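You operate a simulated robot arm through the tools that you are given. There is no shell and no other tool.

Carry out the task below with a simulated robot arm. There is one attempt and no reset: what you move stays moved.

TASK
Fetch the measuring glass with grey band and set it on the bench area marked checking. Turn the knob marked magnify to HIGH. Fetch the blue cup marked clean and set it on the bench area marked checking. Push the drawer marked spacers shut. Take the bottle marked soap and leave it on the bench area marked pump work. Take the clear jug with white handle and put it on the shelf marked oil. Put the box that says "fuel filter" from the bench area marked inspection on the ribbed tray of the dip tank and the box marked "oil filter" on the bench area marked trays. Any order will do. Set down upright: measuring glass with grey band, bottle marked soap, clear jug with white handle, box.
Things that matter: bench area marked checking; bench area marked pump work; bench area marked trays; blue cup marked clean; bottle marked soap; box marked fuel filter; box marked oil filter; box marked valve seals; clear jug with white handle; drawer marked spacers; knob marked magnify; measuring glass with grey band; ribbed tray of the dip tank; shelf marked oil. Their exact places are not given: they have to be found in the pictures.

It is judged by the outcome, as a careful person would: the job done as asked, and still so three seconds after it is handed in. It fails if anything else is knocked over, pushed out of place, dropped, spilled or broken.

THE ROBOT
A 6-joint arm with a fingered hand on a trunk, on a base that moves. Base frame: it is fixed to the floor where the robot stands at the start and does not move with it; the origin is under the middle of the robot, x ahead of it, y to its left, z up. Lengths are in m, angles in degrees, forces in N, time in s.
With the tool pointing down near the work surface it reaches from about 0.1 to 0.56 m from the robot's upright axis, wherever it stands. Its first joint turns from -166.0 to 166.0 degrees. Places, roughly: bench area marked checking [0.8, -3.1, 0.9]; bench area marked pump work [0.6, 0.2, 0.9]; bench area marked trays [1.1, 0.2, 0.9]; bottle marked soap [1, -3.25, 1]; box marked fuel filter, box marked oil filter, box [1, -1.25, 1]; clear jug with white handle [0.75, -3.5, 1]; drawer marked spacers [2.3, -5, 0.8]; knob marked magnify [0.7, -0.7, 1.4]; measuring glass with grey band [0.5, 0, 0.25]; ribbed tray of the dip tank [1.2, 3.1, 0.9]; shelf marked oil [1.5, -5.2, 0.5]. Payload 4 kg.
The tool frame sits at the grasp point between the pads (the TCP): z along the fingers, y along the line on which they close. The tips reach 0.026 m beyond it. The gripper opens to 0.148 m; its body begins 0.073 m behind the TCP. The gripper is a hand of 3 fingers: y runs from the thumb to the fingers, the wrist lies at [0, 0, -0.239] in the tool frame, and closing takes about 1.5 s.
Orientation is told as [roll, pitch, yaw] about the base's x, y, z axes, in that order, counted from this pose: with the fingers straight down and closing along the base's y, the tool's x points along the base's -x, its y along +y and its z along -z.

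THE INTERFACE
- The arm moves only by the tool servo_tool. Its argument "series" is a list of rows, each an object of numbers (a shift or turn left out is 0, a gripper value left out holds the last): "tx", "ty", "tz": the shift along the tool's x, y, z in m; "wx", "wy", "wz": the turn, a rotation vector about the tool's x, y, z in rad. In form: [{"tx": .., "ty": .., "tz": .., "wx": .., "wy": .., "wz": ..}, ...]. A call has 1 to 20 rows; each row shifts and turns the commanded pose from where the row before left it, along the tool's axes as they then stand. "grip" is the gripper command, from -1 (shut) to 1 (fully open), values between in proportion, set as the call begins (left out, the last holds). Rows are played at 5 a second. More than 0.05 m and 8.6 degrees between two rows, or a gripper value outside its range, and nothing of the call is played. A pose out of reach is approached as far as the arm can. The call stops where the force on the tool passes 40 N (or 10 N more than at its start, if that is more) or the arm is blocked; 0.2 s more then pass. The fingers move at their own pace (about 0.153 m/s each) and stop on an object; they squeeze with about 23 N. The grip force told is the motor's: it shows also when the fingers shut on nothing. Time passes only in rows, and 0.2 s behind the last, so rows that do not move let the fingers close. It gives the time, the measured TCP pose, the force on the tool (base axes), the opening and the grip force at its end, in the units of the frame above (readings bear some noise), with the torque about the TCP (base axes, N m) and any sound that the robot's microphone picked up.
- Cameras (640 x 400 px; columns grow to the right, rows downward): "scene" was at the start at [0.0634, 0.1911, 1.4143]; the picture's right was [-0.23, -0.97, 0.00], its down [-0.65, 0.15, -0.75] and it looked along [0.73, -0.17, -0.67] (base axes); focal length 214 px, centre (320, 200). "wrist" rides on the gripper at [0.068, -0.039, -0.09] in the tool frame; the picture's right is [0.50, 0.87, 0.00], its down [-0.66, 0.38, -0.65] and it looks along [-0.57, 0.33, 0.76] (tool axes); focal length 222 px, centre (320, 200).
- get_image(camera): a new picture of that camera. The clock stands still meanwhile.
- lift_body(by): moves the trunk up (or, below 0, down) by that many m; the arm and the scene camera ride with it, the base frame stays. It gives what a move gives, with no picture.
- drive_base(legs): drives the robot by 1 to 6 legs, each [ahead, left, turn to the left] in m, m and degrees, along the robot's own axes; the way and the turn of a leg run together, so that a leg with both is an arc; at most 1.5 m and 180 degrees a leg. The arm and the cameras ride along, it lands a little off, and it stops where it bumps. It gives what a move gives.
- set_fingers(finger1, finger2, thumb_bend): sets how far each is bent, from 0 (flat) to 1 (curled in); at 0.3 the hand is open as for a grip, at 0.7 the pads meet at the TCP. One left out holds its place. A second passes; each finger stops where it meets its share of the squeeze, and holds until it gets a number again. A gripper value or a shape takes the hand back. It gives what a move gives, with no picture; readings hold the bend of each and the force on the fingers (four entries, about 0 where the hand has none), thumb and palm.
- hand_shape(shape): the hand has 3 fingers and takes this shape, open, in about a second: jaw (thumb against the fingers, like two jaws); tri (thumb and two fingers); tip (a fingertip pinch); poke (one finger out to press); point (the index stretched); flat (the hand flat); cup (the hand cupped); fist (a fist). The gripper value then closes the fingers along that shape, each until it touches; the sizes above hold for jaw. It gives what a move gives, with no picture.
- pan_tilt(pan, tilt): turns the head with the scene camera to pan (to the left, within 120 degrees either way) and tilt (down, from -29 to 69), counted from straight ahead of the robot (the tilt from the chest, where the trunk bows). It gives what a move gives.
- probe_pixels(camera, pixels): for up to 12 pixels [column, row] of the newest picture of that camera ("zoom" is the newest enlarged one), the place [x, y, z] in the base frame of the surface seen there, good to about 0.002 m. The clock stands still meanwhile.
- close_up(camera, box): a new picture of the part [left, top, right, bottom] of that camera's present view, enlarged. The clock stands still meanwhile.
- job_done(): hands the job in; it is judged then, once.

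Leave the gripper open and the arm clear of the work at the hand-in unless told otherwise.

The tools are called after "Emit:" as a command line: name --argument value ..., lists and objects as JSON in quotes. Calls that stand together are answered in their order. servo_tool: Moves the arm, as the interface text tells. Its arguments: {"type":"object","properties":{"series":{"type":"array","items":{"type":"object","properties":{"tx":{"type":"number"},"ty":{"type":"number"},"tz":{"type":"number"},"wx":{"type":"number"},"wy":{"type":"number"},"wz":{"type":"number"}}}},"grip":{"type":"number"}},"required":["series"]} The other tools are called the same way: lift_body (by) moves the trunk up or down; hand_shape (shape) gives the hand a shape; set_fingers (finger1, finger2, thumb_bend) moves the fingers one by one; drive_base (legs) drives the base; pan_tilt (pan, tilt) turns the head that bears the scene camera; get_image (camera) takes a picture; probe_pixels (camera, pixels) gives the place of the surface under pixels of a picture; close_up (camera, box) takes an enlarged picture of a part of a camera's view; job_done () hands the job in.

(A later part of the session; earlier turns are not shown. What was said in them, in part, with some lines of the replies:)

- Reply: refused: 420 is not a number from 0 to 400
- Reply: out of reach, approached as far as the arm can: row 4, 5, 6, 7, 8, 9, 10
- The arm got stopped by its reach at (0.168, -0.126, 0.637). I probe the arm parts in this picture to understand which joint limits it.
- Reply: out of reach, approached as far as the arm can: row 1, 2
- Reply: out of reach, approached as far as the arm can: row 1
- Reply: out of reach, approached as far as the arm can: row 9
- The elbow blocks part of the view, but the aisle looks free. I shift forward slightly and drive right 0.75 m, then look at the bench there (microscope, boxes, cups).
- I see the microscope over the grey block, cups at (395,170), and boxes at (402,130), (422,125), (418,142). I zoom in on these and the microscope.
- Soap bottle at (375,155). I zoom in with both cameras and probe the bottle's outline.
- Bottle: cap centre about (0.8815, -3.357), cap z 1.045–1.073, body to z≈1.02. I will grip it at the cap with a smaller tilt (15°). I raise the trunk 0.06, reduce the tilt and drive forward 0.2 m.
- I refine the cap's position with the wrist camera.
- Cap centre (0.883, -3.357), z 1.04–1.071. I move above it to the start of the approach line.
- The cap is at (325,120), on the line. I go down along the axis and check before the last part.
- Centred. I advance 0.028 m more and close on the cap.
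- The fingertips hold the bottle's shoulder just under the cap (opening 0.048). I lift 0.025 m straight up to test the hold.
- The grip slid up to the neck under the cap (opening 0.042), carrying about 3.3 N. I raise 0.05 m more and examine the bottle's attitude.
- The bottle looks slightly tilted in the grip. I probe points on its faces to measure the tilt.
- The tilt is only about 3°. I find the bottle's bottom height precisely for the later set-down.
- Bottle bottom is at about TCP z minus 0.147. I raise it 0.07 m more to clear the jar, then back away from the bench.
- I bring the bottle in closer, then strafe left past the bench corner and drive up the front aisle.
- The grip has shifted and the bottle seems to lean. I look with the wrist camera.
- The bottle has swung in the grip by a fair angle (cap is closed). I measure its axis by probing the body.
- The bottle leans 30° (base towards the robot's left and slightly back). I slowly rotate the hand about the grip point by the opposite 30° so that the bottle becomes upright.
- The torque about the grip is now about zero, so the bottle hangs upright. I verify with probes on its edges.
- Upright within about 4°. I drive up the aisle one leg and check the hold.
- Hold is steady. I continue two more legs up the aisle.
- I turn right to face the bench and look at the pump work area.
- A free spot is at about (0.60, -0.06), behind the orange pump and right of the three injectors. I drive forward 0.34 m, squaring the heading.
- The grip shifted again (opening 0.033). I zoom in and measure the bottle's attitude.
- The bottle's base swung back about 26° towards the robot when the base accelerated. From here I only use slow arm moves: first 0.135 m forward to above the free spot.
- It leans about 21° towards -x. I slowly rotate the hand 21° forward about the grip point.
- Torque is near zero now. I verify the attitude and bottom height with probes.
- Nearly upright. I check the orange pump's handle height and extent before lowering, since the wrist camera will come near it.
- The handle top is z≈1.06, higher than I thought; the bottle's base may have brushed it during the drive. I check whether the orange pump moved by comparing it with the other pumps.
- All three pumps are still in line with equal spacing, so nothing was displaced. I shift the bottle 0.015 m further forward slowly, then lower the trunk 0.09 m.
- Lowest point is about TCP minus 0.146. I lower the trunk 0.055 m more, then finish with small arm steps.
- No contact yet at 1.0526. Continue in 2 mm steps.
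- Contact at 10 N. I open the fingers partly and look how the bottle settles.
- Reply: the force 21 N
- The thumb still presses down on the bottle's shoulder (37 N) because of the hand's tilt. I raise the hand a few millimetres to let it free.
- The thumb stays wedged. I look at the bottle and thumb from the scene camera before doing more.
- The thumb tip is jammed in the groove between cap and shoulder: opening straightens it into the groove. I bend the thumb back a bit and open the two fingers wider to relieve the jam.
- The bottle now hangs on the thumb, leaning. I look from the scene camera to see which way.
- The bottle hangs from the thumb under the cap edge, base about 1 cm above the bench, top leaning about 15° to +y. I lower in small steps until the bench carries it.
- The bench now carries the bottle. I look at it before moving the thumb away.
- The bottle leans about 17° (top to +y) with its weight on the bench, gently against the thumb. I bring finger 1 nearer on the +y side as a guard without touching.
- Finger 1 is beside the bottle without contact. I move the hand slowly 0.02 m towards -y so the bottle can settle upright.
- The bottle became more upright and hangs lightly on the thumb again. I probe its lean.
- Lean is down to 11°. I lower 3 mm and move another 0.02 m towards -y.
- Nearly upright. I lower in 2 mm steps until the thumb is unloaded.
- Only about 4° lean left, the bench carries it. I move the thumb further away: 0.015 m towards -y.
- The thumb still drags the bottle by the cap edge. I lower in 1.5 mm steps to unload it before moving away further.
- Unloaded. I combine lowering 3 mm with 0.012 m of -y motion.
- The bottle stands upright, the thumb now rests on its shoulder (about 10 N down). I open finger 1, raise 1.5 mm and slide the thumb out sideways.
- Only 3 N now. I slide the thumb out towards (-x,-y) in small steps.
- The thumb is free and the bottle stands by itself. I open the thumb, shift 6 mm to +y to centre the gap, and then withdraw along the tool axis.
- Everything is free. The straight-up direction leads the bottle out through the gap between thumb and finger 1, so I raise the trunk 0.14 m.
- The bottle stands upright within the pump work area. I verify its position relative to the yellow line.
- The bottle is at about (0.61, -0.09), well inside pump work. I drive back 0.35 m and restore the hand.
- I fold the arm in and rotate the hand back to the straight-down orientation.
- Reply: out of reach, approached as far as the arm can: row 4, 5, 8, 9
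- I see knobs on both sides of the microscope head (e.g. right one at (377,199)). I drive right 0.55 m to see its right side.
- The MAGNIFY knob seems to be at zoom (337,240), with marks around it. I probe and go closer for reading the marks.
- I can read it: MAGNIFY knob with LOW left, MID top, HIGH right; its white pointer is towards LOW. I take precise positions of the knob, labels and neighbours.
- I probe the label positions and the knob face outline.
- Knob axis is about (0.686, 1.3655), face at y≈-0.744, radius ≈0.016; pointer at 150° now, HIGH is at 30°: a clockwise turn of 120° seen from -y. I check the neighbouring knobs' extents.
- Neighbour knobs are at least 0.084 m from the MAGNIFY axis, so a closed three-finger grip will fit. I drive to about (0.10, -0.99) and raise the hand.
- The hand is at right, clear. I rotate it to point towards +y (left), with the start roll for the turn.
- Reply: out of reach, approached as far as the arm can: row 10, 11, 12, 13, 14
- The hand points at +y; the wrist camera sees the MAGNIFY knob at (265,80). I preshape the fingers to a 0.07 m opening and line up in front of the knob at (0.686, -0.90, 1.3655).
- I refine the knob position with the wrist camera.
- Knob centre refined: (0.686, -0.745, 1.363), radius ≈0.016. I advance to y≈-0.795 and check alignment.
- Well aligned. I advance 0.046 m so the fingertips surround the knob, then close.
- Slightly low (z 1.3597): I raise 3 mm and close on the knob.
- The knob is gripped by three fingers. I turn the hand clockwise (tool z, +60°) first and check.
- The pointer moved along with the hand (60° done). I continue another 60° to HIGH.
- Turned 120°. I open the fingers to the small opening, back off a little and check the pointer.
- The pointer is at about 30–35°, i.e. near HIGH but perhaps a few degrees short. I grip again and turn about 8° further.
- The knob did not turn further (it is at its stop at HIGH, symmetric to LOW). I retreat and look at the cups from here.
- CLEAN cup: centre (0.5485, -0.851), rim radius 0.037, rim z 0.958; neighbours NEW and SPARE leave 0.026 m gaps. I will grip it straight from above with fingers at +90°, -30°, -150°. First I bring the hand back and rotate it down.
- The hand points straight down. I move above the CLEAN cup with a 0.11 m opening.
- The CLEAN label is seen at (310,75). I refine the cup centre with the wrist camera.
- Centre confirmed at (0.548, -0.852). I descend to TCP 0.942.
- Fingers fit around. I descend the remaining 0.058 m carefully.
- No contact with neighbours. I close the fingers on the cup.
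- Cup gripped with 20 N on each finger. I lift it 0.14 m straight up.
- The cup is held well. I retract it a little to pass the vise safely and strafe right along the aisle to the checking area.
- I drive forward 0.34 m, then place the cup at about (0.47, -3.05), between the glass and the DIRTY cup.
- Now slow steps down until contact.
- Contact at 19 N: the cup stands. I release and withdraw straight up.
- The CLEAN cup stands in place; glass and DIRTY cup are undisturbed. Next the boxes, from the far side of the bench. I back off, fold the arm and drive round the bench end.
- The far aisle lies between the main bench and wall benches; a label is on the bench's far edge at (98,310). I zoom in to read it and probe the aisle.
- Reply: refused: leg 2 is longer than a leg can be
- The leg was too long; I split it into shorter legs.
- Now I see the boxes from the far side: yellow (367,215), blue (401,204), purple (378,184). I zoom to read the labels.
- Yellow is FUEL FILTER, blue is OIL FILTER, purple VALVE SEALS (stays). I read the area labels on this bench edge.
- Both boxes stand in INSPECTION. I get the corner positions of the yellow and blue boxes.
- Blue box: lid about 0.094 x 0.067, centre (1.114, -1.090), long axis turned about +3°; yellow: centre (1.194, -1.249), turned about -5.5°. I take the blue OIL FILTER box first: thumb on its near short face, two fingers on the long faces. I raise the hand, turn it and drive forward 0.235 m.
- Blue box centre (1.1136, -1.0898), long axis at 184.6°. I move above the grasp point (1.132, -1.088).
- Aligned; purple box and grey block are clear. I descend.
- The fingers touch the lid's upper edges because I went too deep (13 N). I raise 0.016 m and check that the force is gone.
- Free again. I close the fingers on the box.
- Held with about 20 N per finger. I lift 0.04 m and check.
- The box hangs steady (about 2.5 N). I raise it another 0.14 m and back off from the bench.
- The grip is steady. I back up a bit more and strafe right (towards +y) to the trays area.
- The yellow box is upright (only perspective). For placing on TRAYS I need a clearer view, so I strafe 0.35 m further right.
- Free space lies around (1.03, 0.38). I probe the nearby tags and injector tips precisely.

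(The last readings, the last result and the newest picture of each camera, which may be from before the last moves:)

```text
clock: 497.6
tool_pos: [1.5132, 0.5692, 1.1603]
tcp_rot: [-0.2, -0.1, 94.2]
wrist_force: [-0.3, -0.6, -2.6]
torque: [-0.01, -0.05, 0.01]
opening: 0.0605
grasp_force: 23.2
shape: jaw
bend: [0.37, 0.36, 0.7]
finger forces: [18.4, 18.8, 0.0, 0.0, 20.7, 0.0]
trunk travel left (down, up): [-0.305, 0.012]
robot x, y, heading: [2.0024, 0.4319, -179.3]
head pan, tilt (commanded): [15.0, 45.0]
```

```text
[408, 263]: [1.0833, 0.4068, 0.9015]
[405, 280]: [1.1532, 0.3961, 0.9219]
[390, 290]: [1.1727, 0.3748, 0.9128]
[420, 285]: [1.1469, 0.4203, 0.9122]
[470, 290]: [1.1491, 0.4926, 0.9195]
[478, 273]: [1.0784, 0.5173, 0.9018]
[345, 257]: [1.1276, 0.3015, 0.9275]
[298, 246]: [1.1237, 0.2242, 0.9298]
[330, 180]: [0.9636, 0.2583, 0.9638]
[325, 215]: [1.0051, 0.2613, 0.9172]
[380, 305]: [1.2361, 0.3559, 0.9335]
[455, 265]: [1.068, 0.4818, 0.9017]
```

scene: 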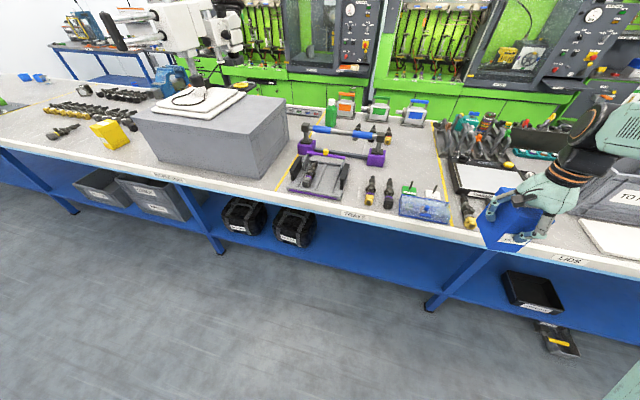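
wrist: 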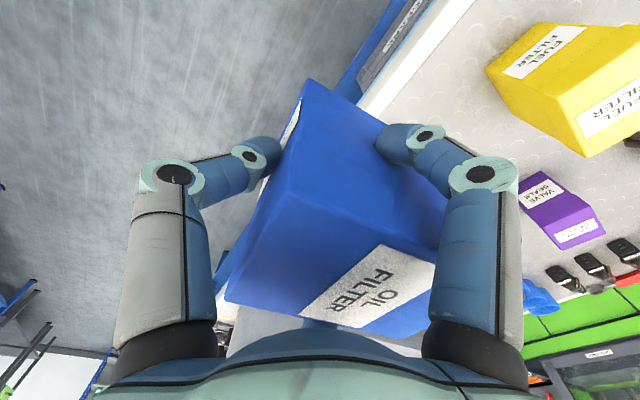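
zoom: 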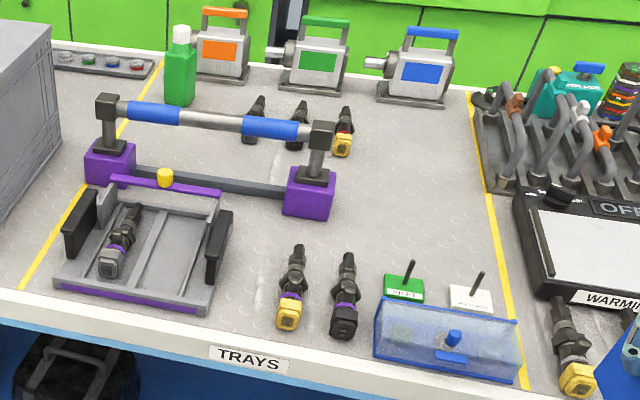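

I choose the box centre (1.02, 0.39). I drive forward 0.4 m (box bottom at z≈1.08, above everything there).

Emit:
drive_base --legs '[[0.4, 0.03, -0.7]]'

Emit:
pan_tilt --pan 0 --tilt 55

Emit:
get_image --camera "scene"

```text
clock: 500.2
tool_pos: [1.1099, 0.5467, 1.1605]
tcp_rot: [-0.1, 0.1, 93.2]
wrist_force: [0.2, 0.5, -2.4]
torque: [0.02, -0.09, 0.01]
opening: 0.0604
grasp_force: 22.8
shape: jaw
bend: [0.37, 0.36, 0.7]
finger forces: [18.5, 18.8, 0.1, 0.0, 20.7, 0.0]
trunk travel left (down, up): [-0.305, 0.012]
robot x, y, heading: [1.597, 0.4008, 179.7]
head pan, tilt (commanded): [15.0, 45.0]
```

```text
clock: 500.9
tool_pos: [1.1093, 0.5473, 1.1599]
tcp_rot: [-0.1, 0.0, 93.2]
wrist_force: [0.4, 1.0, -2.4]
torque: [0.02, -0.05, -0.01]
opening: 0.0607
grasp_force: 22.9
shape: jaw
bend: [0.37, 0.36, 0.7]
finger forces: [18.4, 18.7, 0.0, 0.0, 20.7, 0.0]
trunk travel left (down, up): [-0.305, 0.012]
robot x, y, heading: [1.5935, 0.3996, 179.9]
head pan, tilt (commanded): [0.0, 55.0]
```

```text
taken
```

scene: 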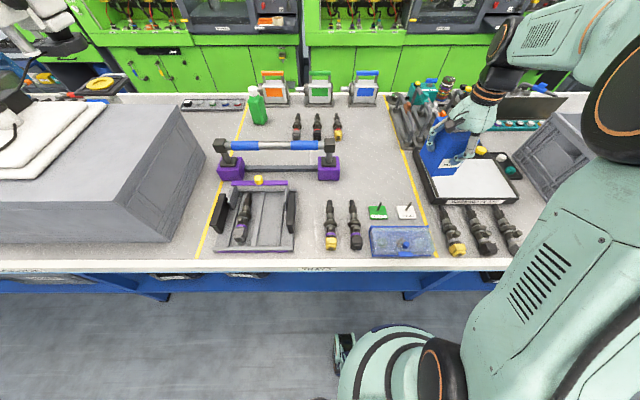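

I see the trays area clearly. I move the box over the free spot.

Emit:
servo_tool --series '[{"tx": 0.0255, "ty": 0.0133}, {"tx": 0.0255, "ty": 0.0133}, {"tx": 0.0255, "ty": 0.0133}, {"tx": 0.0255, "ty": 0.0133}, {"tx": 0.0255, "ty": 0.0133}, {"tx": 0.0255, "ty": 0.0133}, {}]'

Emit:
get_image --camera "scene"

Emit:
get_image --camera "wrist"

```text
clock: 502.6
tool_pos: [1.0397, 0.3913, 1.1599]
tcp_rot: [-0.1, -0.1, 93.1]
wrist_force: [-0.1, 0.1, -3.1]
torque: [0.0, -0.04, -0.03]
opening: 0.0604
grasp_force: 23.4
shape: jaw
bend: [0.37, 0.36, 0.7]
finger forces: [18.4, 18.7, 0.0, 0.1, 20.5, 0.1]
trunk travel left (down, up): [-0.305, 0.012]
robot x, y, heading: [1.5963, 0.398, 179.7]
head pan, tilt (commanded): [0.0, 55.0]
```

```text
taken
```

scene: 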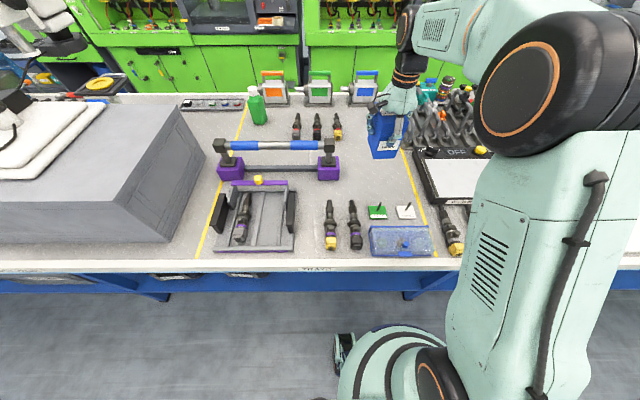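

```text
taken
```

wrist: 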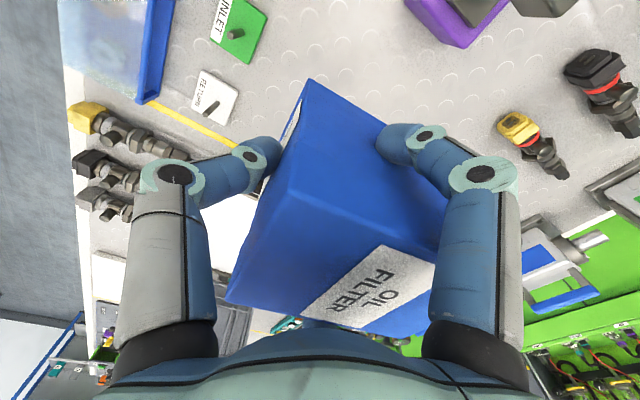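

Free below. I lower the box to just above the bench, then in small steps.

Emit:
servo_tool --series '[{"tz": 0.035}, {"tz": 0.035}, {"tz": 0.035}, {"tz": 0.035}, {"tz": 0.025}, {}]'

Emit:
servo_tool --series '[{"tz": 0.004}, {"tz": 0.003}, {}]'

```text
clock: 503.9
tool_pos: [1.0392, 0.39, 0.9969]
tcp_rot: [0.0, 0.0, 93.2]
wrist_force: [0.5, 0.0, -2.6]
torque: [0.01, -0.04, -0.02]
opening: 0.0602
grasp_force: 22.8
shape: jaw
bend: [0.37, 0.36, 0.7]
finger forces: [18.2, 18.6, 0.0, 0.0, 20.5, 0.0]
trunk travel left (down, up): [-0.305, 0.012]
robot x, y, heading: [1.5925, 0.3964, 179.6]
head pan, tilt (commanded): [0.0, 55.0]
```

```text
clock: 504.8
tool_pos: [1.0384, 0.389, 0.9883]
tcp_rot: [0.0, -0.1, 93.2]
wrist_force: [-1.0, 0.1, -2.7]
torque: [0.02, -0.07, 0.0]
opening: 0.0605
grasp_force: 23.2
shape: jaw
bend: [0.37, 0.36, 0.7]
finger forces: [18.3, 18.6, 0.0, 0.0, 20.6, 0.0]
trunk travel left (down, up): [-0.305, 0.012]
robot x, y, heading: [1.5958, 0.3993, 179.8]
head pan, tilt (commanded): [0.0, 55.0]
```

Emit:
servo_tool --series '[{"tz": 0.0025}, {"tz": 0.002}, {}]'

```text
clock: 505.6
tool_pos: [1.0398, 0.3901, 0.9845]
tcp_rot: [-0.1, 0.0, 93.3]
wrist_force: [0.8, 0.4, 1.7]
torque: [0.02, -0.03, 0.0]
opening: 0.0606
grasp_force: 22.5
shape: jaw
bend: [0.37, 0.36, 0.7]
finger forces: [18.5, 18.6, 0.0, 0.0, 21.7, 0.1]
trunk travel left (down, up): [-0.305, 0.012]
robot x, y, heading: [1.5974, 0.4034, 179.7]
head pan, tilt (commanded): [0.0, 55.0]
```

Contact begins (force turned from -2.7 to +1.7 N). One more millimetre, then I open.

Emit:
servo_tool --series '[{"tz": 0.001}, {}]'

Emit:
servo_tool --series '[{}, {}, {}, {}, {}]' --grip 0.75

Emit:
get_image --camera "wrist"

```text
clock: 506.1
tool_pos: [1.0392, 0.39, 0.9835]
tcp_rot: [0.1, 0.0, 93.2]
wrist_force: [2.2, -1.5, 8.1]
torque: [-0.03, -0.02, 0.01]
opening: 0.0602
grasp_force: 23.1
shape: jaw
bend: [0.37, 0.36, 0.7]
finger forces: [19.0, 19.0, 0.1, 0.1, 22.2, 0.0]
trunk travel left (down, up): [-0.305, 0.012]
robot x, y, heading: [1.5989, 0.4029, 179.7]
head pan, tilt (commanded): [0.0, 55.0]
```

```text
clock: 507.4
tool_pos: [1.0392, 0.3901, 0.9829]
tcp_rot: [-0.2, 0.0, 93.3]
wrist_force: [0.7, -0.5, -0.1]
torque: [-0.02, 0.0, 0.0]
opening: 0.1295
grasp_force: 0.1
shape: jaw
bend: [0.25, 0.25, 0.37]
finger forces: [0.1, 0.0, 0.0, 0.0, 0.1, 0.1]
trunk travel left (down, up): [-0.305, 0.012]
robot x, y, heading: [1.596, 0.3984, 180.0]
head pan, tilt (commanded): [0.0, 55.0]
```

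```text
taken
```

wrist: 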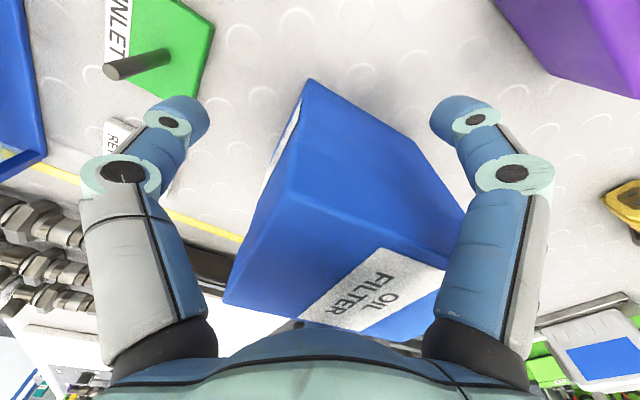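

Box released, no force. I raise the hand straight up.

Emit:
servo_tool --series '[{"tz": -0.015}, {"tz": -0.025}, {"tz": -0.03}, {"tz": -0.035}, {"tz": -0.035}, {"tz": -0.03}, {}]'

Emit:
get_image --camera "wrist"

Emit:
get_image --camera "scene"

```text
clock: 508.9
tool_pos: [1.0393, 0.3903, 1.153]
tcp_rot: [-0.1, 0.0, 93.3]
wrist_force: [-0.4, 0.1, -0.5]
torque: [0.03, 0.0, 0.01]
opening: 0.1294
grasp_force: 0.1
shape: jaw
bend: [0.25, 0.25, 0.37]
finger forces: [0.0, 0.0, 0.0, 0.0, 0.0, 0.0]
trunk travel left (down, up): [-0.305, 0.012]
robot x, y, heading: [1.5979, 0.4009, 180.0]
head pan, tilt (commanded): [0.0, 55.0]
```

```text
taken
```

wrist: 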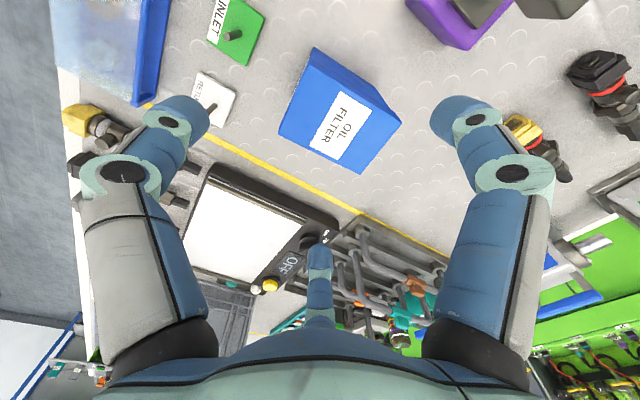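

```text
taken
```

scene: 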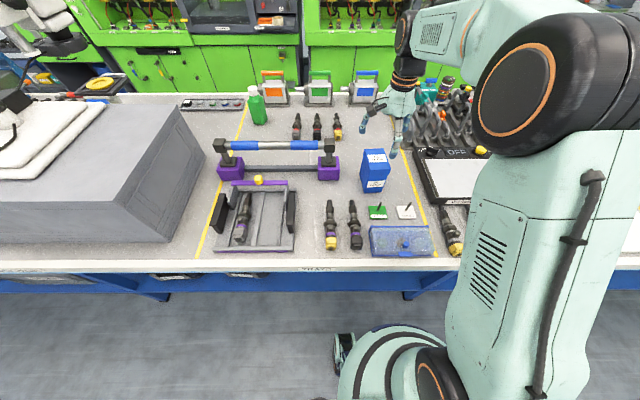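

The OIL FILTER box stands upright on TRAYS. Now the yellow FUEL FILTER box: I back off and strafe left to y≈-1.23.

Emit:
drive_base --legs '[[-0.32, 0, 0], [0, 1.4, 0], [0, 0.24, 0]]'

Emit:
get_image --camera "scene"

```text
clock: 525.6
tool_pos: [1.3349, -1.2669, 1.1523]
tcp_rot: [-0.1, 0.0, 92.4]
wrist_force: [0.0, 0.4, 0.8]
torque: [0.02, -0.05, -0.03]
opening: 0.1293
grasp_force: 0.0
shape: jaw
bend: [0.25, 0.25, 0.37]
finger forces: [0.1, 0.0, 0.0, 0.1, 0.0, 0.0]
trunk travel left (down, up): [-0.305, 0.012]
robot x, y, heading: [1.895, -1.2622, 179.0]
head pan, tilt (commanded): [0.0, 55.0]
```

```text
taken
```

scene: 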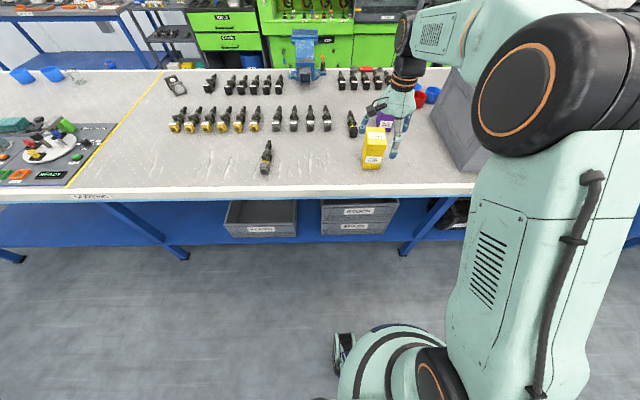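

I retract the hand a little, turn it to the yellow box's direction and drive forward 0.2 m.

Emit:
servo_tool --series '[{"tx": -0.0045, "ty": -0.0402, "wz": 0.0776}, {"tx": -0.0045, "ty": -0.0402, "wz": 0.0776}, {}]' --grip 1

Emit:
drive_base --legs '[[0.2, 0, 1]]'

Emit:
get_image --camera "wrist"

```text
clock: 526.4
tool_pos: [1.4139, -1.258, 1.1509]
tcp_rot: [-0.1, 0.0, 83.6]
wrist_force: [-0.5, -0.3, -0.4]
torque: [0.03, 0.03, 0.0]
opening: 0.1481
grasp_force: 0.1
shape: jaw
bend: [0.3, 0.3, 0.3]
finger forces: [0.0, 0.1, 0.0, 0.0, 0.0, 0.1]
trunk travel left (down, up): [-0.305, 0.012]
robot x, y, heading: [1.8957, -1.2636, 179.1]
head pan, tilt (commanded): [0.0, 55.0]
```

```text
clock: 528.0
tool_pos: [1.2174, -1.2625, 1.1506]
tcp_rot: [-0.1, -0.1, 84.4]
wrist_force: [0.1, 0.2, 0.0]
torque: [-0.01, -0.03, -0.02]
opening: 0.1479
grasp_force: 0.2
shape: jaw
bend: [0.3, 0.3, 0.3]
finger forces: [0.1, 0.0, 0.1, 0.0, 0.0, 0.0]
trunk travel left (down, up): [-0.305, 0.012]
robot x, y, heading: [1.6963, -1.2627, 179.9]
head pan, tilt (commanded): [0.0, 55.0]
```

```text
taken
```

wrist: 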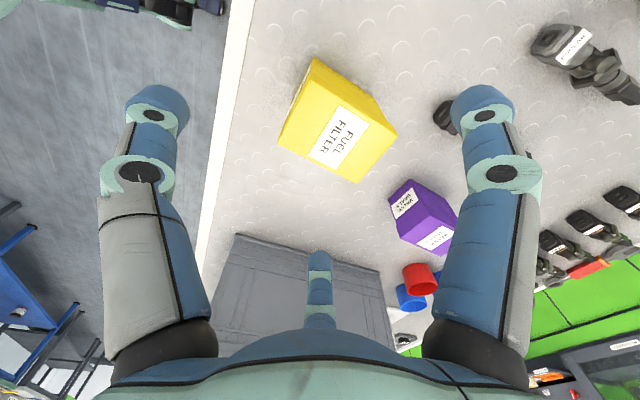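

I refine the yellow box's corners with the wrist camera.

Emit:
close_up --camera "wrist" --box '[260, 40, 420, 200]'

Emit:
probe_pixels --camera "wrist" --pixels '[[315, 92], [394, 133], [357, 181], [282, 146], [338, 138], [352, 112], [378, 157], [320, 164]]'

```text
2.50 times, centred on (340, 120) of wrist
```

zoom: 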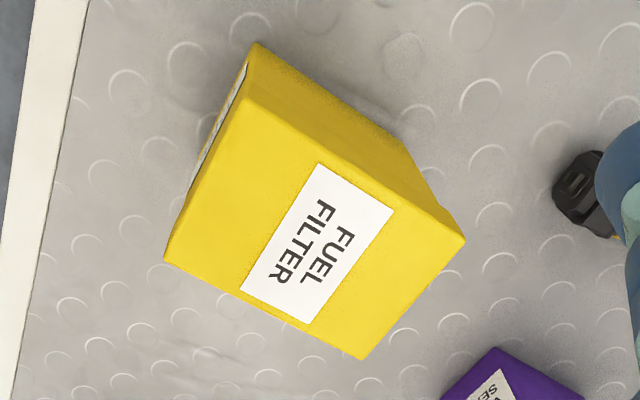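

```text
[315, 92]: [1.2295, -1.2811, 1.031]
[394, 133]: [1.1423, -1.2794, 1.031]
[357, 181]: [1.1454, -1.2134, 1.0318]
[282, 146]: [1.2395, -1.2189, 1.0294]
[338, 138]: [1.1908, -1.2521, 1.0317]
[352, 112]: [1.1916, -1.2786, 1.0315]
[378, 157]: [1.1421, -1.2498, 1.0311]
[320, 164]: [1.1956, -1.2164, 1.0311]
```

Yellow box centre (1.191, -1.249), axis at 177°. I correct the position and yaw and descend partway.

Emit:
servo_tool --series '[{"tx": -0.0117, "ty": 0.0091, "wz": -0.045}, {"tz": 0.035}, {"tz": 0.035}, {"tz": 0.03}, {}]'

Emit:
get_image --camera "wrist"

```text
clock: 529.2
tool_pos: [1.211, -1.2516, 1.0524]
tcp_rot: [-0.1, 0.0, 87.1]
wrist_force: [-0.9, 0.6, -0.8]
torque: [0.02, 0.02, -0.03]
opening: 0.148
grasp_force: 0.2
shape: jaw
bend: [0.3, 0.3, 0.3]
finger forces: [0.1, 0.0, 0.0, 0.1, 0.0, 0.1]
trunk travel left (down, up): [-0.305, 0.012]
robot x, y, heading: [1.7002, -1.2609, 179.6]
head pan, tilt (commanded): [0.0, 55.0]
```

```text
taken
```

wrist: 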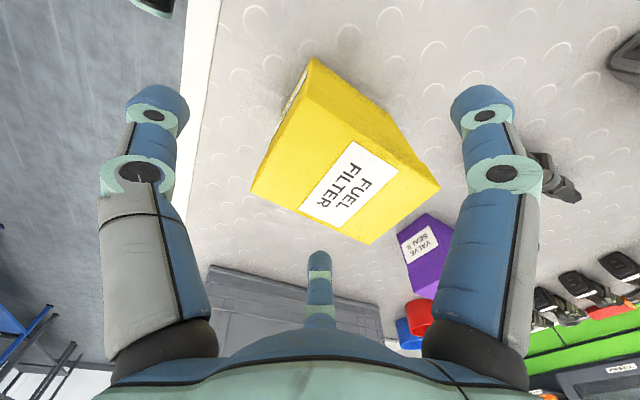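

Well placed. I descend to TCP 0.984 and close.

Emit:
servo_tool --series '[{"tz": 0.025}, {"tz": 0.025}, {"tz": 0.018}, {}]'

Emit:
servo_tool --series '[{}, {}, {}, {}, {}, {}, {}]' --grip -1

Emit:
get_image --camera "wrist"

```text
clock: 530.2
tool_pos: [1.2117, -1.2488, 0.9826]
tcp_rot: [0.0, 0.0, 87.0]
wrist_force: [0.6, -0.1, 0.3]
torque: [0.02, -0.04, 0.01]
opening: 0.1479
grasp_force: 0.0
shape: jaw
bend: [0.3, 0.3, 0.3]
finger forces: [0.0, 0.0, 0.1, 0.1, 0.0, 0.0]
trunk travel left (down, up): [-0.305, 0.012]
robot x, y, heading: [1.6966, -1.2617, 180.0]
head pan, tilt (commanded): [0.0, 55.0]
```

```text
clock: 531.8
tool_pos: [1.211, -1.2507, 0.9824]
tcp_rot: [-0.1, -0.1, 87.0]
wrist_force: [0.7, 0.7, -0.2]
torque: [-0.02, -0.07, 0.04]
opening: 0.0625
grasp_force: 22.9
shape: jaw
bend: [0.37, 0.36, 0.7]
finger forces: [18.9, 17.6, 0.0, 0.0, 20.9, 0.0]
trunk travel left (down, up): [-0.305, 0.012]
robot x, y, heading: [1.6989, -1.2599, 179.7]
head pan, tilt (commanded): [0.0, 55.0]
```

```text
taken
```

wrist: 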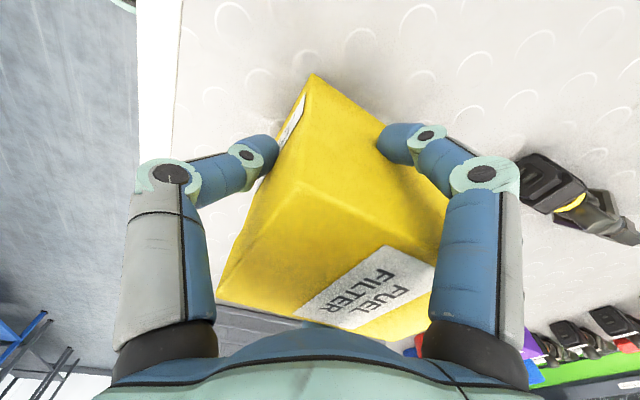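

The yellow box is gripped. I lift it, then back off from the bench.

Emit:
servo_tool --series '[{"tz": -0.01}, {"tz": -0.02}, {"tz": -0.03}, {"tz": -0.035}, {"tz": -0.04}, {"tz": -0.04}, {}]'

Emit:
drive_base --legs '[[-0.25, 0, 0]]'

Emit:
get_image --camera "wrist"

```text
clock: 533.4
tool_pos: [1.209, -1.251, 1.1611]
tcp_rot: [-0.2, 0.1, 87.0]
wrist_force: [1.3, 0.2, -1.6]
torque: [0.01, -0.04, 0.0]
opening: 0.062
grasp_force: 23.2
shape: jaw
bend: [0.37, 0.36, 0.7]
finger forces: [19.3, 17.9, 0.1, 0.0, 20.8, 0.0]
trunk travel left (down, up): [-0.305, 0.012]
robot x, y, heading: [1.6953, -1.2577, 179.8]
head pan, tilt (commanded): [0.0, 55.0]
```

```text
clock: 535.2
tool_pos: [1.4614, -1.2514, 1.1613]
tcp_rot: [0.0, 0.1, 87.0]
wrist_force: [0.9, -0.3, -2.2]
torque: [-0.05, -0.07, 0.0]
opening: 0.0622
grasp_force: 23.6
shape: jaw
bend: [0.37, 0.36, 0.7]
finger forces: [19.2, 18.0, 0.0, 0.0, 20.9, 0.0]
trunk travel left (down, up): [-0.305, 0.012]
robot x, y, heading: [1.9487, -1.2642, 179.5]
head pan, tilt (commanded): [0.0, 55.0]
```

```text
taken
```

wrist: 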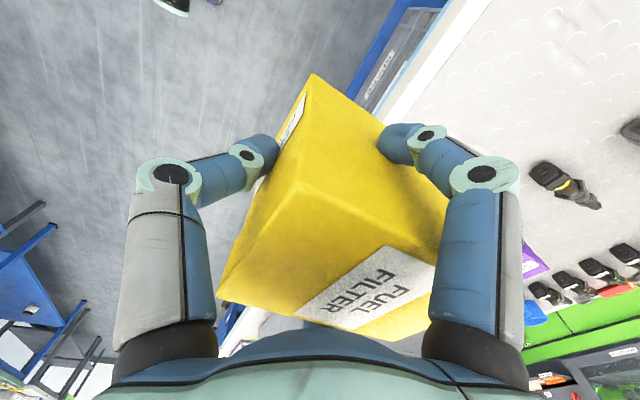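

The box hangs steady. Before driving towards +y, I look along the far aisle.

Emit:
pan_tilt --pan -75 --tilt 25

Emit:
get_image --camera "scene"

```text
clock: 536.7
tool_pos: [1.4615, -1.2508, 1.1598]
tcp_rot: [-0.2, 0.0, 87.0]
wrist_force: [0.2, 0.1, -2.6]
torque: [-0.01, -0.05, 0.02]
opening: 0.0625
grasp_force: 22.9
shape: jaw
bend: [0.37, 0.36, 0.7]
finger forces: [19.3, 17.9, 0.0, 0.1, 20.8, 0.1]
trunk travel left (down, up): [-0.305, 0.012]
robot x, y, heading: [1.9483, -1.261, 179.8]
head pan, tilt (commanded): [-75.0, 25.0]
```

```text
taken
```

scene: 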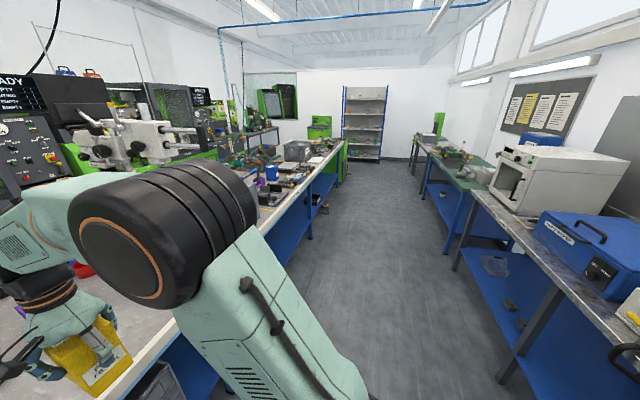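

The aisle is clear. I turn right to face +y and drive up the aisle.

Emit:
drive_base --legs '[[0, 0, -89.8], [1.4, 0, 0], [1.4, 0, 0]]'

Emit:
pan_tilt --pan 35 --tilt 30

Emit:
get_image --camera "scene"

```text
clock: 554.0
tool_pos: [1.8799, 2.0232, 1.1603]
tcp_rot: [-0.1, 0.0, -1.9]
wrist_force: [0.5, 0.3, -2.0]
torque: [-0.03, 0.01, 0.01]
opening: 0.062
grasp_force: 22.8
shape: jaw
bend: [0.37, 0.37, 0.7]
finger forces: [18.9, 17.7, 0.1, 0.0, 19.9, 0.0]
trunk travel left (down, up): [-0.305, 0.012]
robot x, y, heading: [1.8788, 1.5395, 90.7]
head pan, tilt (commanded): [-75.0, 25.0]
```

```text
clock: 555.9
tool_pos: [1.8799, 2.024, 1.1592]
tcp_rot: [-0.1, 0.0, -2.0]
wrist_force: [-0.1, 0.7, -2.7]
torque: [-0.07, -0.01, -0.02]
opening: 0.0617
grasp_force: 23.0
shape: jaw
bend: [0.37, 0.37, 0.7]
finger forces: [18.9, 17.8, 0.0, 0.0, 19.9, 0.1]
trunk travel left (down, up): [-0.305, 0.012]
robot x, y, heading: [1.8791, 1.5388, 90.7]
head pan, tilt (commanded): [35.0, 30.0]
```

```text
taken
```

scene: 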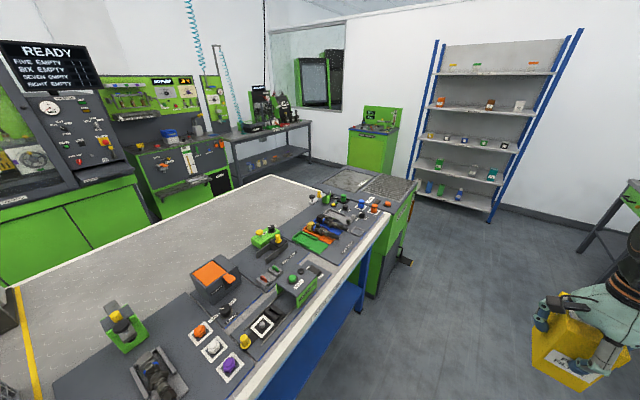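

I see the dip tank at the bench end: grate at (392,185) and a basin at (350,178). I zoom in.

Emit:
close_up --camera "scene" --box '[300, 150, 440, 280]'

Emit:
probe_pixels --camera "scene" --pixels '[[392, 185], [375, 182], [410, 188], [395, 178], [385, 192], [350, 178], [330, 178], [365, 172], [405, 205], [385, 290], [372, 200], [360, 190]]'

```text
3.08 times, centred on (370, 215) of scene
```

zoom: 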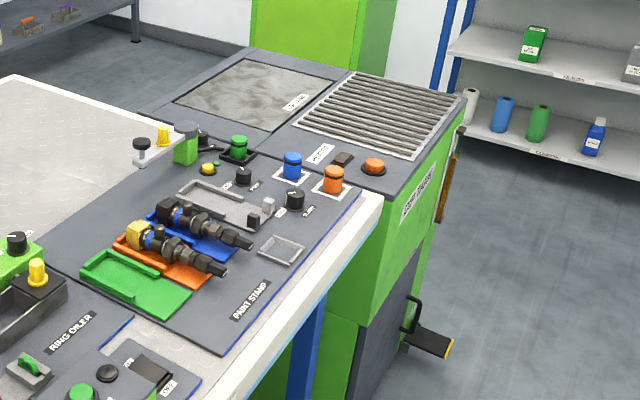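

```text
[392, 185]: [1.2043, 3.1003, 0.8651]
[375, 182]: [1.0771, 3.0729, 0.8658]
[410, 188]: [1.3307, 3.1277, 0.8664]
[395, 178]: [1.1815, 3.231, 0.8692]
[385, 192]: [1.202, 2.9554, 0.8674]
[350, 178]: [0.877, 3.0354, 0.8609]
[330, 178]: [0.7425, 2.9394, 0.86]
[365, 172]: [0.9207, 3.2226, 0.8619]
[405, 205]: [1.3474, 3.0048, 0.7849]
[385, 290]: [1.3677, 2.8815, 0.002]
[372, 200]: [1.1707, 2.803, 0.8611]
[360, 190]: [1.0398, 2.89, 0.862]
```

The ribbed tray is at about (1.205, 3.10), z≈0.866. I zoom further to read labels and see ribs and pedal.

Emit:
close_up --camera "scene" --box '[350, 165, 420, 235]'

Emit:
probe_pixels --camera "zoom" --pixels '[[250, 80], [330, 170], [440, 120], [330, 110], [380, 140], [290, 130], [350, 90], [410, 150], [430, 240], [470, 320], [300, 160], [440, 100]]'

Emit:
close_up --camera "scene" --box '[380, 200, 450, 300]'

```text
5.71 times, centred on (385, 200) of scene
```

zoom: 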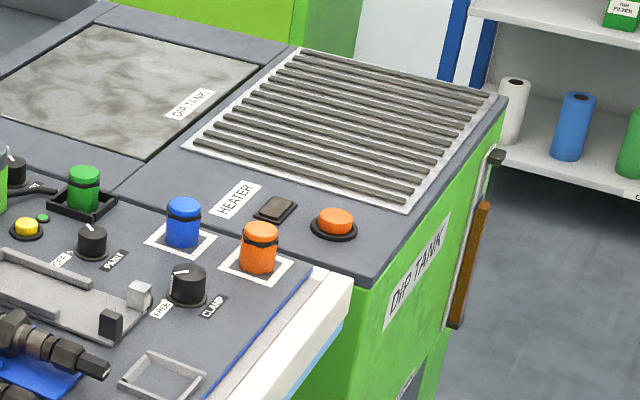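

```text
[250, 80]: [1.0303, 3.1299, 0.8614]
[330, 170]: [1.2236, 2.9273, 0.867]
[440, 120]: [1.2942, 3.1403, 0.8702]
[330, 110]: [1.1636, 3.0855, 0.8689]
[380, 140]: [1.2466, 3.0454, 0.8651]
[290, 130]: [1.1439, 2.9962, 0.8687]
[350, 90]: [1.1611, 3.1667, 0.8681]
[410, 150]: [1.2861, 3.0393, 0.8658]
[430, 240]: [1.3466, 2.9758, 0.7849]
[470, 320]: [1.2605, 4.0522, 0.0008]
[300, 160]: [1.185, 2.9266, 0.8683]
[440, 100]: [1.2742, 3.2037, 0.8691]
```

```text
4.00 times, centred on (415, 250) of scene
```

zoom: 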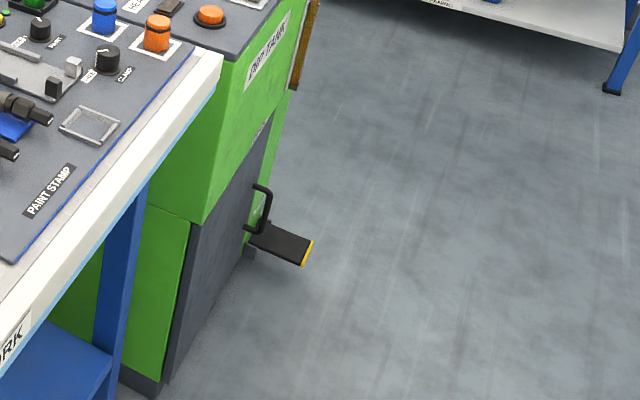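

Emit:
probe_pixels --camera "zoom" --pixels '[[285, 243], [308, 255], [260, 240], [265, 205], [305, 50], [200, 300], [290, 95], [265, 230]]'

```text
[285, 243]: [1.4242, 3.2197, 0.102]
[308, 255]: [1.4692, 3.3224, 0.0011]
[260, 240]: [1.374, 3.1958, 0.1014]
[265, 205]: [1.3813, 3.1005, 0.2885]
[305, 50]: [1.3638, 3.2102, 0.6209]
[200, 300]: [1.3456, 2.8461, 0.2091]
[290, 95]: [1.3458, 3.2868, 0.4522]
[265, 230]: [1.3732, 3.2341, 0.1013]
```

The pedal sits at about (1.42, 3.21) near the floor, so I will stand at y≈2.8 and reach over to the right. I drive forward 1.28 m and turn left to face the tank.

Emit:
drive_base --legs '[[1.28, 0, 0], [0, 0, 89.3]]'

Emit:
pan_tilt --pan 0 --tilt 50

Emit:
get_image --camera "scene"

```text
clock: 566.2
tool_pos: [1.3608, 2.8287, 1.1598]
tcp_rot: [-0.1, 0.0, 88.7]
wrist_force: [0.3, 0.0, -2.7]
torque: [0.0, -0.08, 0.0]
opening: 0.0611
grasp_force: 23.0
shape: jaw
bend: [0.37, 0.37, 0.7]
finger forces: [18.9, 17.7, 0.0, 0.0, 19.3, 0.1]
trunk travel left (down, up): [-0.305, 0.012]
robot x, y, heading: [1.8533, 2.8302, -178.6]
head pan, tilt (commanded): [35.0, 30.0]
```

```text
clock: 567.2
tool_pos: [1.3616, 2.8286, 1.1596]
tcp_rot: [-0.1, 0.0, 88.6]
wrist_force: [0.4, -0.2, -2.5]
torque: [0.0, -0.08, -0.03]
opening: 0.061
grasp_force: 22.9
shape: jaw
bend: [0.37, 0.37, 0.7]
finger forces: [19.0, 17.7, 0.1, 0.0, 19.3, 0.1]
trunk travel left (down, up): [-0.305, 0.012]
robot x, y, heading: [1.8493, 2.8316, -178.6]
head pan, tilt (commanded): [0.0, 50.0]
```

```text
taken
```

scene: 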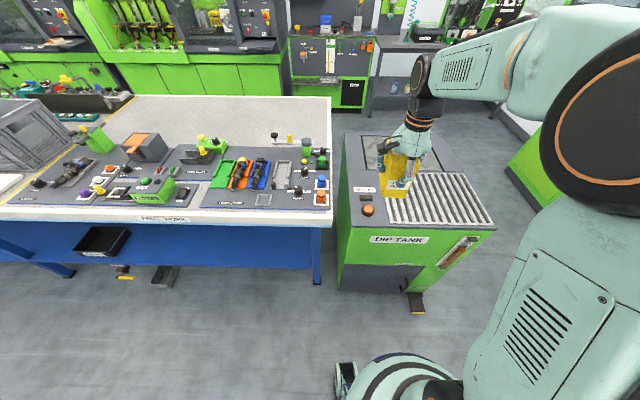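

The tank stands right of the bench; the ribbed tray is at (440,198), partly under my hand. I zoom and probe the tray corners.

Emit:
close_up --camera "scene" --box '[340, 130, 510, 310]'

Emit:
probe_pixels --camera "scene" --pixels '[[395, 220], [490, 220], [462, 176], [440, 200], [425, 190], [455, 205], [440, 215], [417, 300], [425, 312], [415, 290], [475, 195], [368, 210]]'

```text
2.22 times, centred on (425, 220) of scene
```

zoom: 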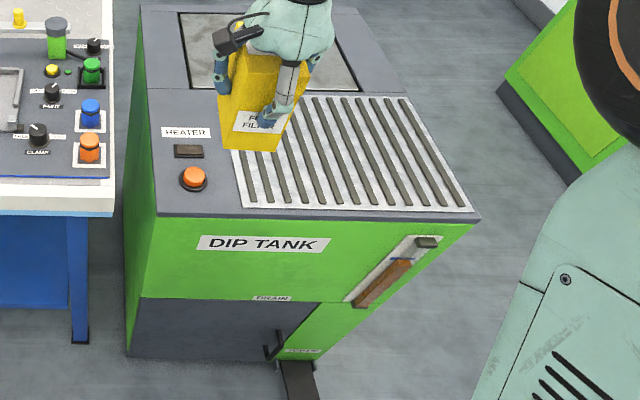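

```text
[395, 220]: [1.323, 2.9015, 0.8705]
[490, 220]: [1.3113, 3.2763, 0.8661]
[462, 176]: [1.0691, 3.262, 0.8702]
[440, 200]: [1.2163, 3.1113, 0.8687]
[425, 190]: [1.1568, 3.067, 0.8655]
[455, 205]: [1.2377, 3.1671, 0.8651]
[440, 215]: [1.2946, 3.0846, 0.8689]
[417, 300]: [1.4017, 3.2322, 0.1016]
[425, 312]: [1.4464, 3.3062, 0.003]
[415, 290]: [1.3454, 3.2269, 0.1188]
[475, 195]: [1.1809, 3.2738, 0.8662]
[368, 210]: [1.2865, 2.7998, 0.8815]
```

The tray spans x 1.07–1.33, y 2.90–3.28, rib tops z≈0.869. I drive forward 0.15 m and then move the box right (towards +y) above the tray.

Emit:
drive_base --legs '[[0.15, 0, -1.4]]'

Emit:
servo_tool --series '[{"tx": -0.03}, {"tx": -0.03}, {"tx": -0.03}, {"tx": -0.03}, {"tx": -0.03}, {"tx": -0.03}, {"tx": -0.03}, {"tx": -0.03}, {}]'

Emit:
get_image --camera "scene"

```text
clock: 568.6
tool_pos: [1.2127, 2.8409, 1.1594]
tcp_rot: [-0.1, 0.0, 87.2]
wrist_force: [0.6, 0.0, -3.3]
torque: [0.01, -0.08, 0.01]
opening: 0.061
grasp_force: 22.9
shape: jaw
bend: [0.37, 0.37, 0.7]
finger forces: [19.0, 17.6, 0.0, 0.1, 19.5, 0.0]
trunk travel left (down, up): [-0.305, 0.012]
robot x, y, heading: [1.699, 2.8296, 180.1]
head pan, tilt (commanded): [0.0, 50.0]
```

```text
clock: 570.6
tool_pos: [1.2249, 3.0801, 1.1599]
tcp_rot: [0.0, -0.1, 87.2]
wrist_force: [0.3, -0.2, -2.8]
torque: [0.0, -0.07, 0.0]
opening: 0.061
grasp_force: 22.8
shape: jaw
bend: [0.37, 0.37, 0.7]
finger forces: [19.1, 17.6, 0.1, 0.0, 19.4, 0.0]
trunk travel left (down, up): [-0.305, 0.012]
robot x, y, heading: [1.7001, 2.8286, 180.0]
head pan, tilt (commanded): [0.0, 50.0]
```

```text
taken
```

scene: 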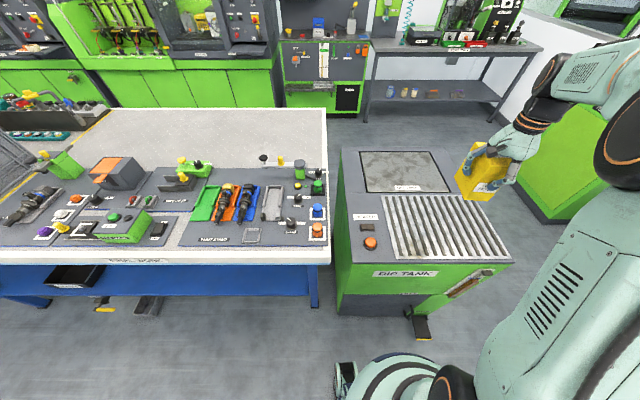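

The box is above the tray centre (1.206, 3.08). I lower it.

Emit:
servo_tool --series '[{"tz": 0.035}, {"tz": 0.035}, {"tz": 0.035}, {"tz": 0.035}, {"tz": 0.03}, {"tz": 0.025}, {}]'

Emit:
get_image --camera "scene"

Emit:
get_image --camera "wrist"

```text
clock: 572.2
tool_pos: [1.227, 3.0795, 0.9655]
tcp_rot: [-0.1, 0.1, 87.2]
wrist_force: [-0.8, 0.3, -2.6]
torque: [0.0, -0.07, -0.03]
opening: 0.0612
grasp_force: 22.8
shape: jaw
bend: [0.37, 0.37, 0.7]
finger forces: [19.0, 17.8, 0.0, 0.0, 19.3, 0.0]
trunk travel left (down, up): [-0.305, 0.012]
robot x, y, heading: [1.6985, 2.8316, 180.2]
head pan, tilt (commanded): [0.0, 50.0]
```

```text
taken
```

scene: 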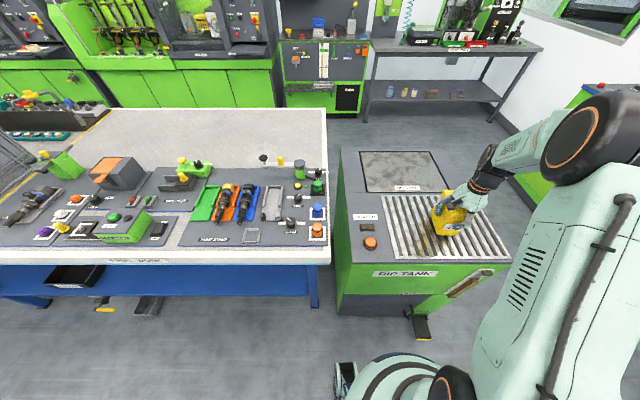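

```text
taken
```

wrist: 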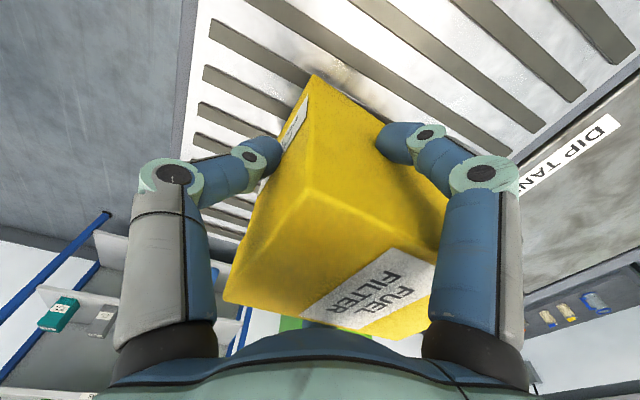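

Now small steps down until contact (expected around TCP 0.949).

Emit:
servo_tool --series '[{"tz": 0.005}, {"tz": 0.004}, {}]'

Emit:
servo_tool --series '[{"tz": 0.0025}, {"tz": 0.0025}, {}]'

```text
clock: 573.0
tool_pos: [1.2247, 3.078, 0.9562]
tcp_rot: [0.0, 0.0, 87.1]
wrist_force: [-0.1, -0.1, -2.1]
torque: [-0.03, -0.08, -0.02]
opening: 0.0608
grasp_force: 22.7
shape: jaw
bend: [0.37, 0.37, 0.7]
finger forces: [19.0, 17.7, 0.0, 0.1, 19.1, 0.0]
trunk travel left (down, up): [-0.305, 0.012]
robot x, y, heading: [1.6969, 2.8323, 179.8]
head pan, tilt (commanded): [0.0, 50.0]
```

```text
clock: 573.8
tool_pos: [1.2252, 3.0783, 0.9515]
tcp_rot: [-0.1, 0.1, 87.2]
wrist_force: [0.7, 0.5, 1.4]
torque: [-0.01, 0.03, 0.03]
opening: 0.061
grasp_force: 22.0
shape: jaw
bend: [0.37, 0.37, 0.7]
finger forces: [19.6, 18.3, 0.1, 0.0, 20.2, 0.1]
trunk travel left (down, up): [-0.305, 0.012]
robot x, y, heading: [1.6996, 2.8259, 180.0]
head pan, tilt (commanded): [0.0, 50.0]
```

Contact begins at 0.9515. One more millimetre, then I open the hand.

Emit:
servo_tool --series '[{"tz": 0.0012}, {}]'

Emit:
servo_tool --series '[{}, {}, {}, {}, {}]' --grip 0.8

Emit:
servo_tool --series '[{"tz": -0.015}, {"tz": -0.025}, {"tz": -0.03}, {"tz": -0.035}, {"tz": -0.035}, {"tz": -0.035}, {}]'

Emit:
get_image --camera "wrist"

Emit:
get_image --camera "scene"

```text
clock: 574.4
tool_pos: [1.2263, 3.0794, 0.9505]
tcp_rot: [0.0, -0.2, 87.2]
wrist_force: [0.8, 0.3, 7.8]
torque: [-0.02, 0.1, -0.01]
opening: 0.0605
grasp_force: 23.2
shape: jaw
bend: [0.37, 0.37, 0.7]
finger forces: [20.5, 19.1, 0.1, 0.0, 20.7, 0.0]
trunk travel left (down, up): [-0.305, 0.012]
robot x, y, heading: [1.6962, 2.8288, 179.7]
head pan, tilt (commanded): [0.0, 50.0]
```

```text
clock: 575.6
tool_pos: [1.2251, 3.0788, 0.9496]
tcp_rot: [-0.1, 0.1, 87.1]
wrist_force: [-0.4, -0.3, 0.2]
torque: [-0.01, 0.02, 0.02]
opening: 0.133
grasp_force: 0.1
shape: jaw
bend: [0.25, 0.25, 0.34]
finger forces: [0.1, 0.0, 0.1, 0.0, 0.0, 0.0]
trunk travel left (down, up): [-0.305, 0.012]
robot x, y, heading: [1.6995, 2.8311, 179.8]
head pan, tilt (commanded): [0.0, 50.0]
```

```text
clock: 577.2
tool_pos: [1.2259, 3.081, 1.1257]
tcp_rot: [-0.1, 0.0, 87.2]
wrist_force: [-0.2, -0.6, 0.0]
torque: [0.02, 0.0, 0.0]
opening: 0.1328
grasp_force: 0.0
shape: jaw
bend: [0.25, 0.25, 0.34]
finger forces: [0.1, 0.0, 0.0, 0.0, 0.1, 0.0]
trunk travel left (down, up): [-0.305, 0.012]
robot x, y, heading: [1.6984, 2.8306, 179.9]
head pan, tilt (commanded): [0.0, 50.0]
```

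```text
taken
```

wrist: 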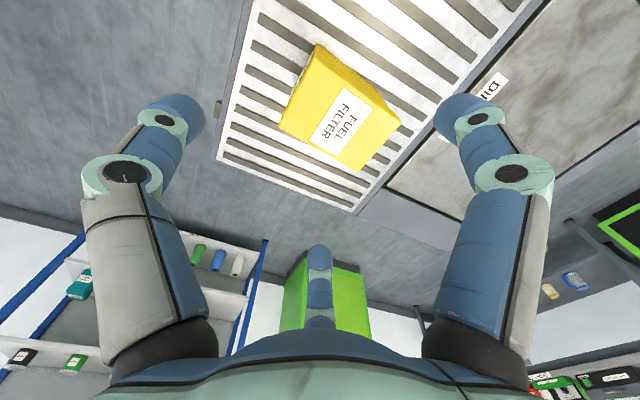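

```text
taken
```

scene: 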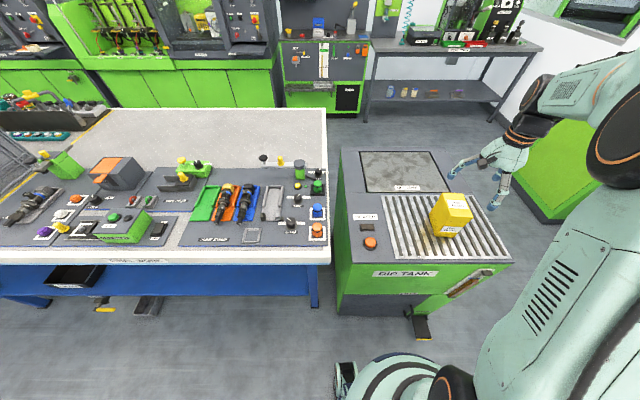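

The FUEL FILTER box stands upright on the ribbed tray. I open the hand fully and back away 0.3 m so that the arm is clear.

Emit:
servo_tool --series '[{"tz": -0.03}, {}]' --grip 1

Emit:
drive_base --legs '[[-0.3, 0, 0]]'

Emit:
close_up --camera "scene" --box '[340, 100, 520, 260]'

```text
clock: 577.8
tool_pos: [1.2245, 3.0787, 1.1526]
tcp_rot: [-0.1, 0.0, 87.2]
wrist_force: [0.0, 0.1, 0.2]
torque: [-0.01, 0.03, 0.02]
opening: 0.1482
grasp_force: 0.1
shape: jaw
bend: [0.3, 0.3, 0.3]
finger forces: [0.0, 0.0, 0.1, 0.0, 0.0, 0.0]
trunk travel left (down, up): [-0.305, 0.012]
robot x, y, heading: [1.7008, 2.8319, 180.2]
head pan, tilt (commanded): [0.0, 50.0]
```

```text
clock: 579.9
tool_pos: [1.528, 3.0799, 1.155]
tcp_rot: [0.0, -0.1, 87.0]
wrist_force: [-0.3, 1.0, -0.7]
torque: [-0.02, 0.0, 0.0]
opening: 0.1476
grasp_force: 0.0
shape: jaw
bend: [0.3, 0.3, 0.3]
finger forces: [0.1, 0.0, 0.0, 0.0, 0.0, 0.0]
trunk travel left (down, up): [-0.305, 0.012]
robot x, y, heading: [1.9999, 2.8319, 180.0]
head pan, tilt (commanded): [0.0, 50.0]
```

```text
2.50 times, centred on (430, 180) of scene
```

zoom: 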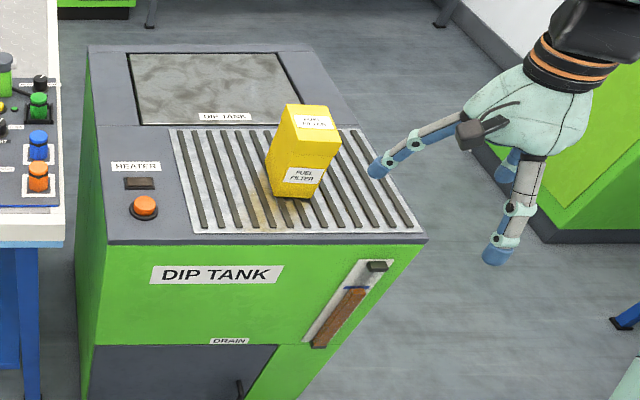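

Everything asked has been done and checked in pictures:
- measuring glass and CLEAN cup on CHECKING
- MAGNIFY knob at HIGH
- SPACERS drawer flush
- SOAP bottle on PUMP WORK
- jug on OIL
- OIL FILTER on TRAYS
- FUEL FILTER on the ribbed tray

The gripper is open and the arm is clear, so I hand the job in.

Emit:
job_done

```text
The job is handed in.
```

I handed the job in with every item done. The tool has not told me how it was judged.

| Item | Where it is now |
|---|---|
| Measuring glass with grey band | Upright on checking, about (0.50, -2.88) |
| Blue cup marked clean | On checking, about (0.46, -3.05), between the glass and the DIRTY cup |
| Knob marked magnify | At HIGH; a further turn barely moved it, so it seems to be at its stop |
| Drawer marked spacers | Shut, flush with the drawers beside it |
| Bottle marked soap | Upright on pump work, about (0.61, -0.09) |
| Clear jug with white handle | Upright on the shelf marked oil |
| Box marked fuel filter (yellow) | Upright on the ribbed tray of the dip tank |
| Box marked oil filter (blue) | Upright on trays, about (1.02, 0.39) |

- **Soap bottle:** it swung in the grip twice on the way. Its base may have brushed the orange pump's handle. I probed all three pumps afterwards and they were still in line and evenly spaced.
- **Oil filter box:** I pressed on its lid with about 13 N while setting up the grip, then backed off. The box did not look moved or damaged.
- **Not re-checked at the end:** I checked each item right after placing it, but I did not go back for a last look before handing in.

The gripper is open and the arm is clear of the work.
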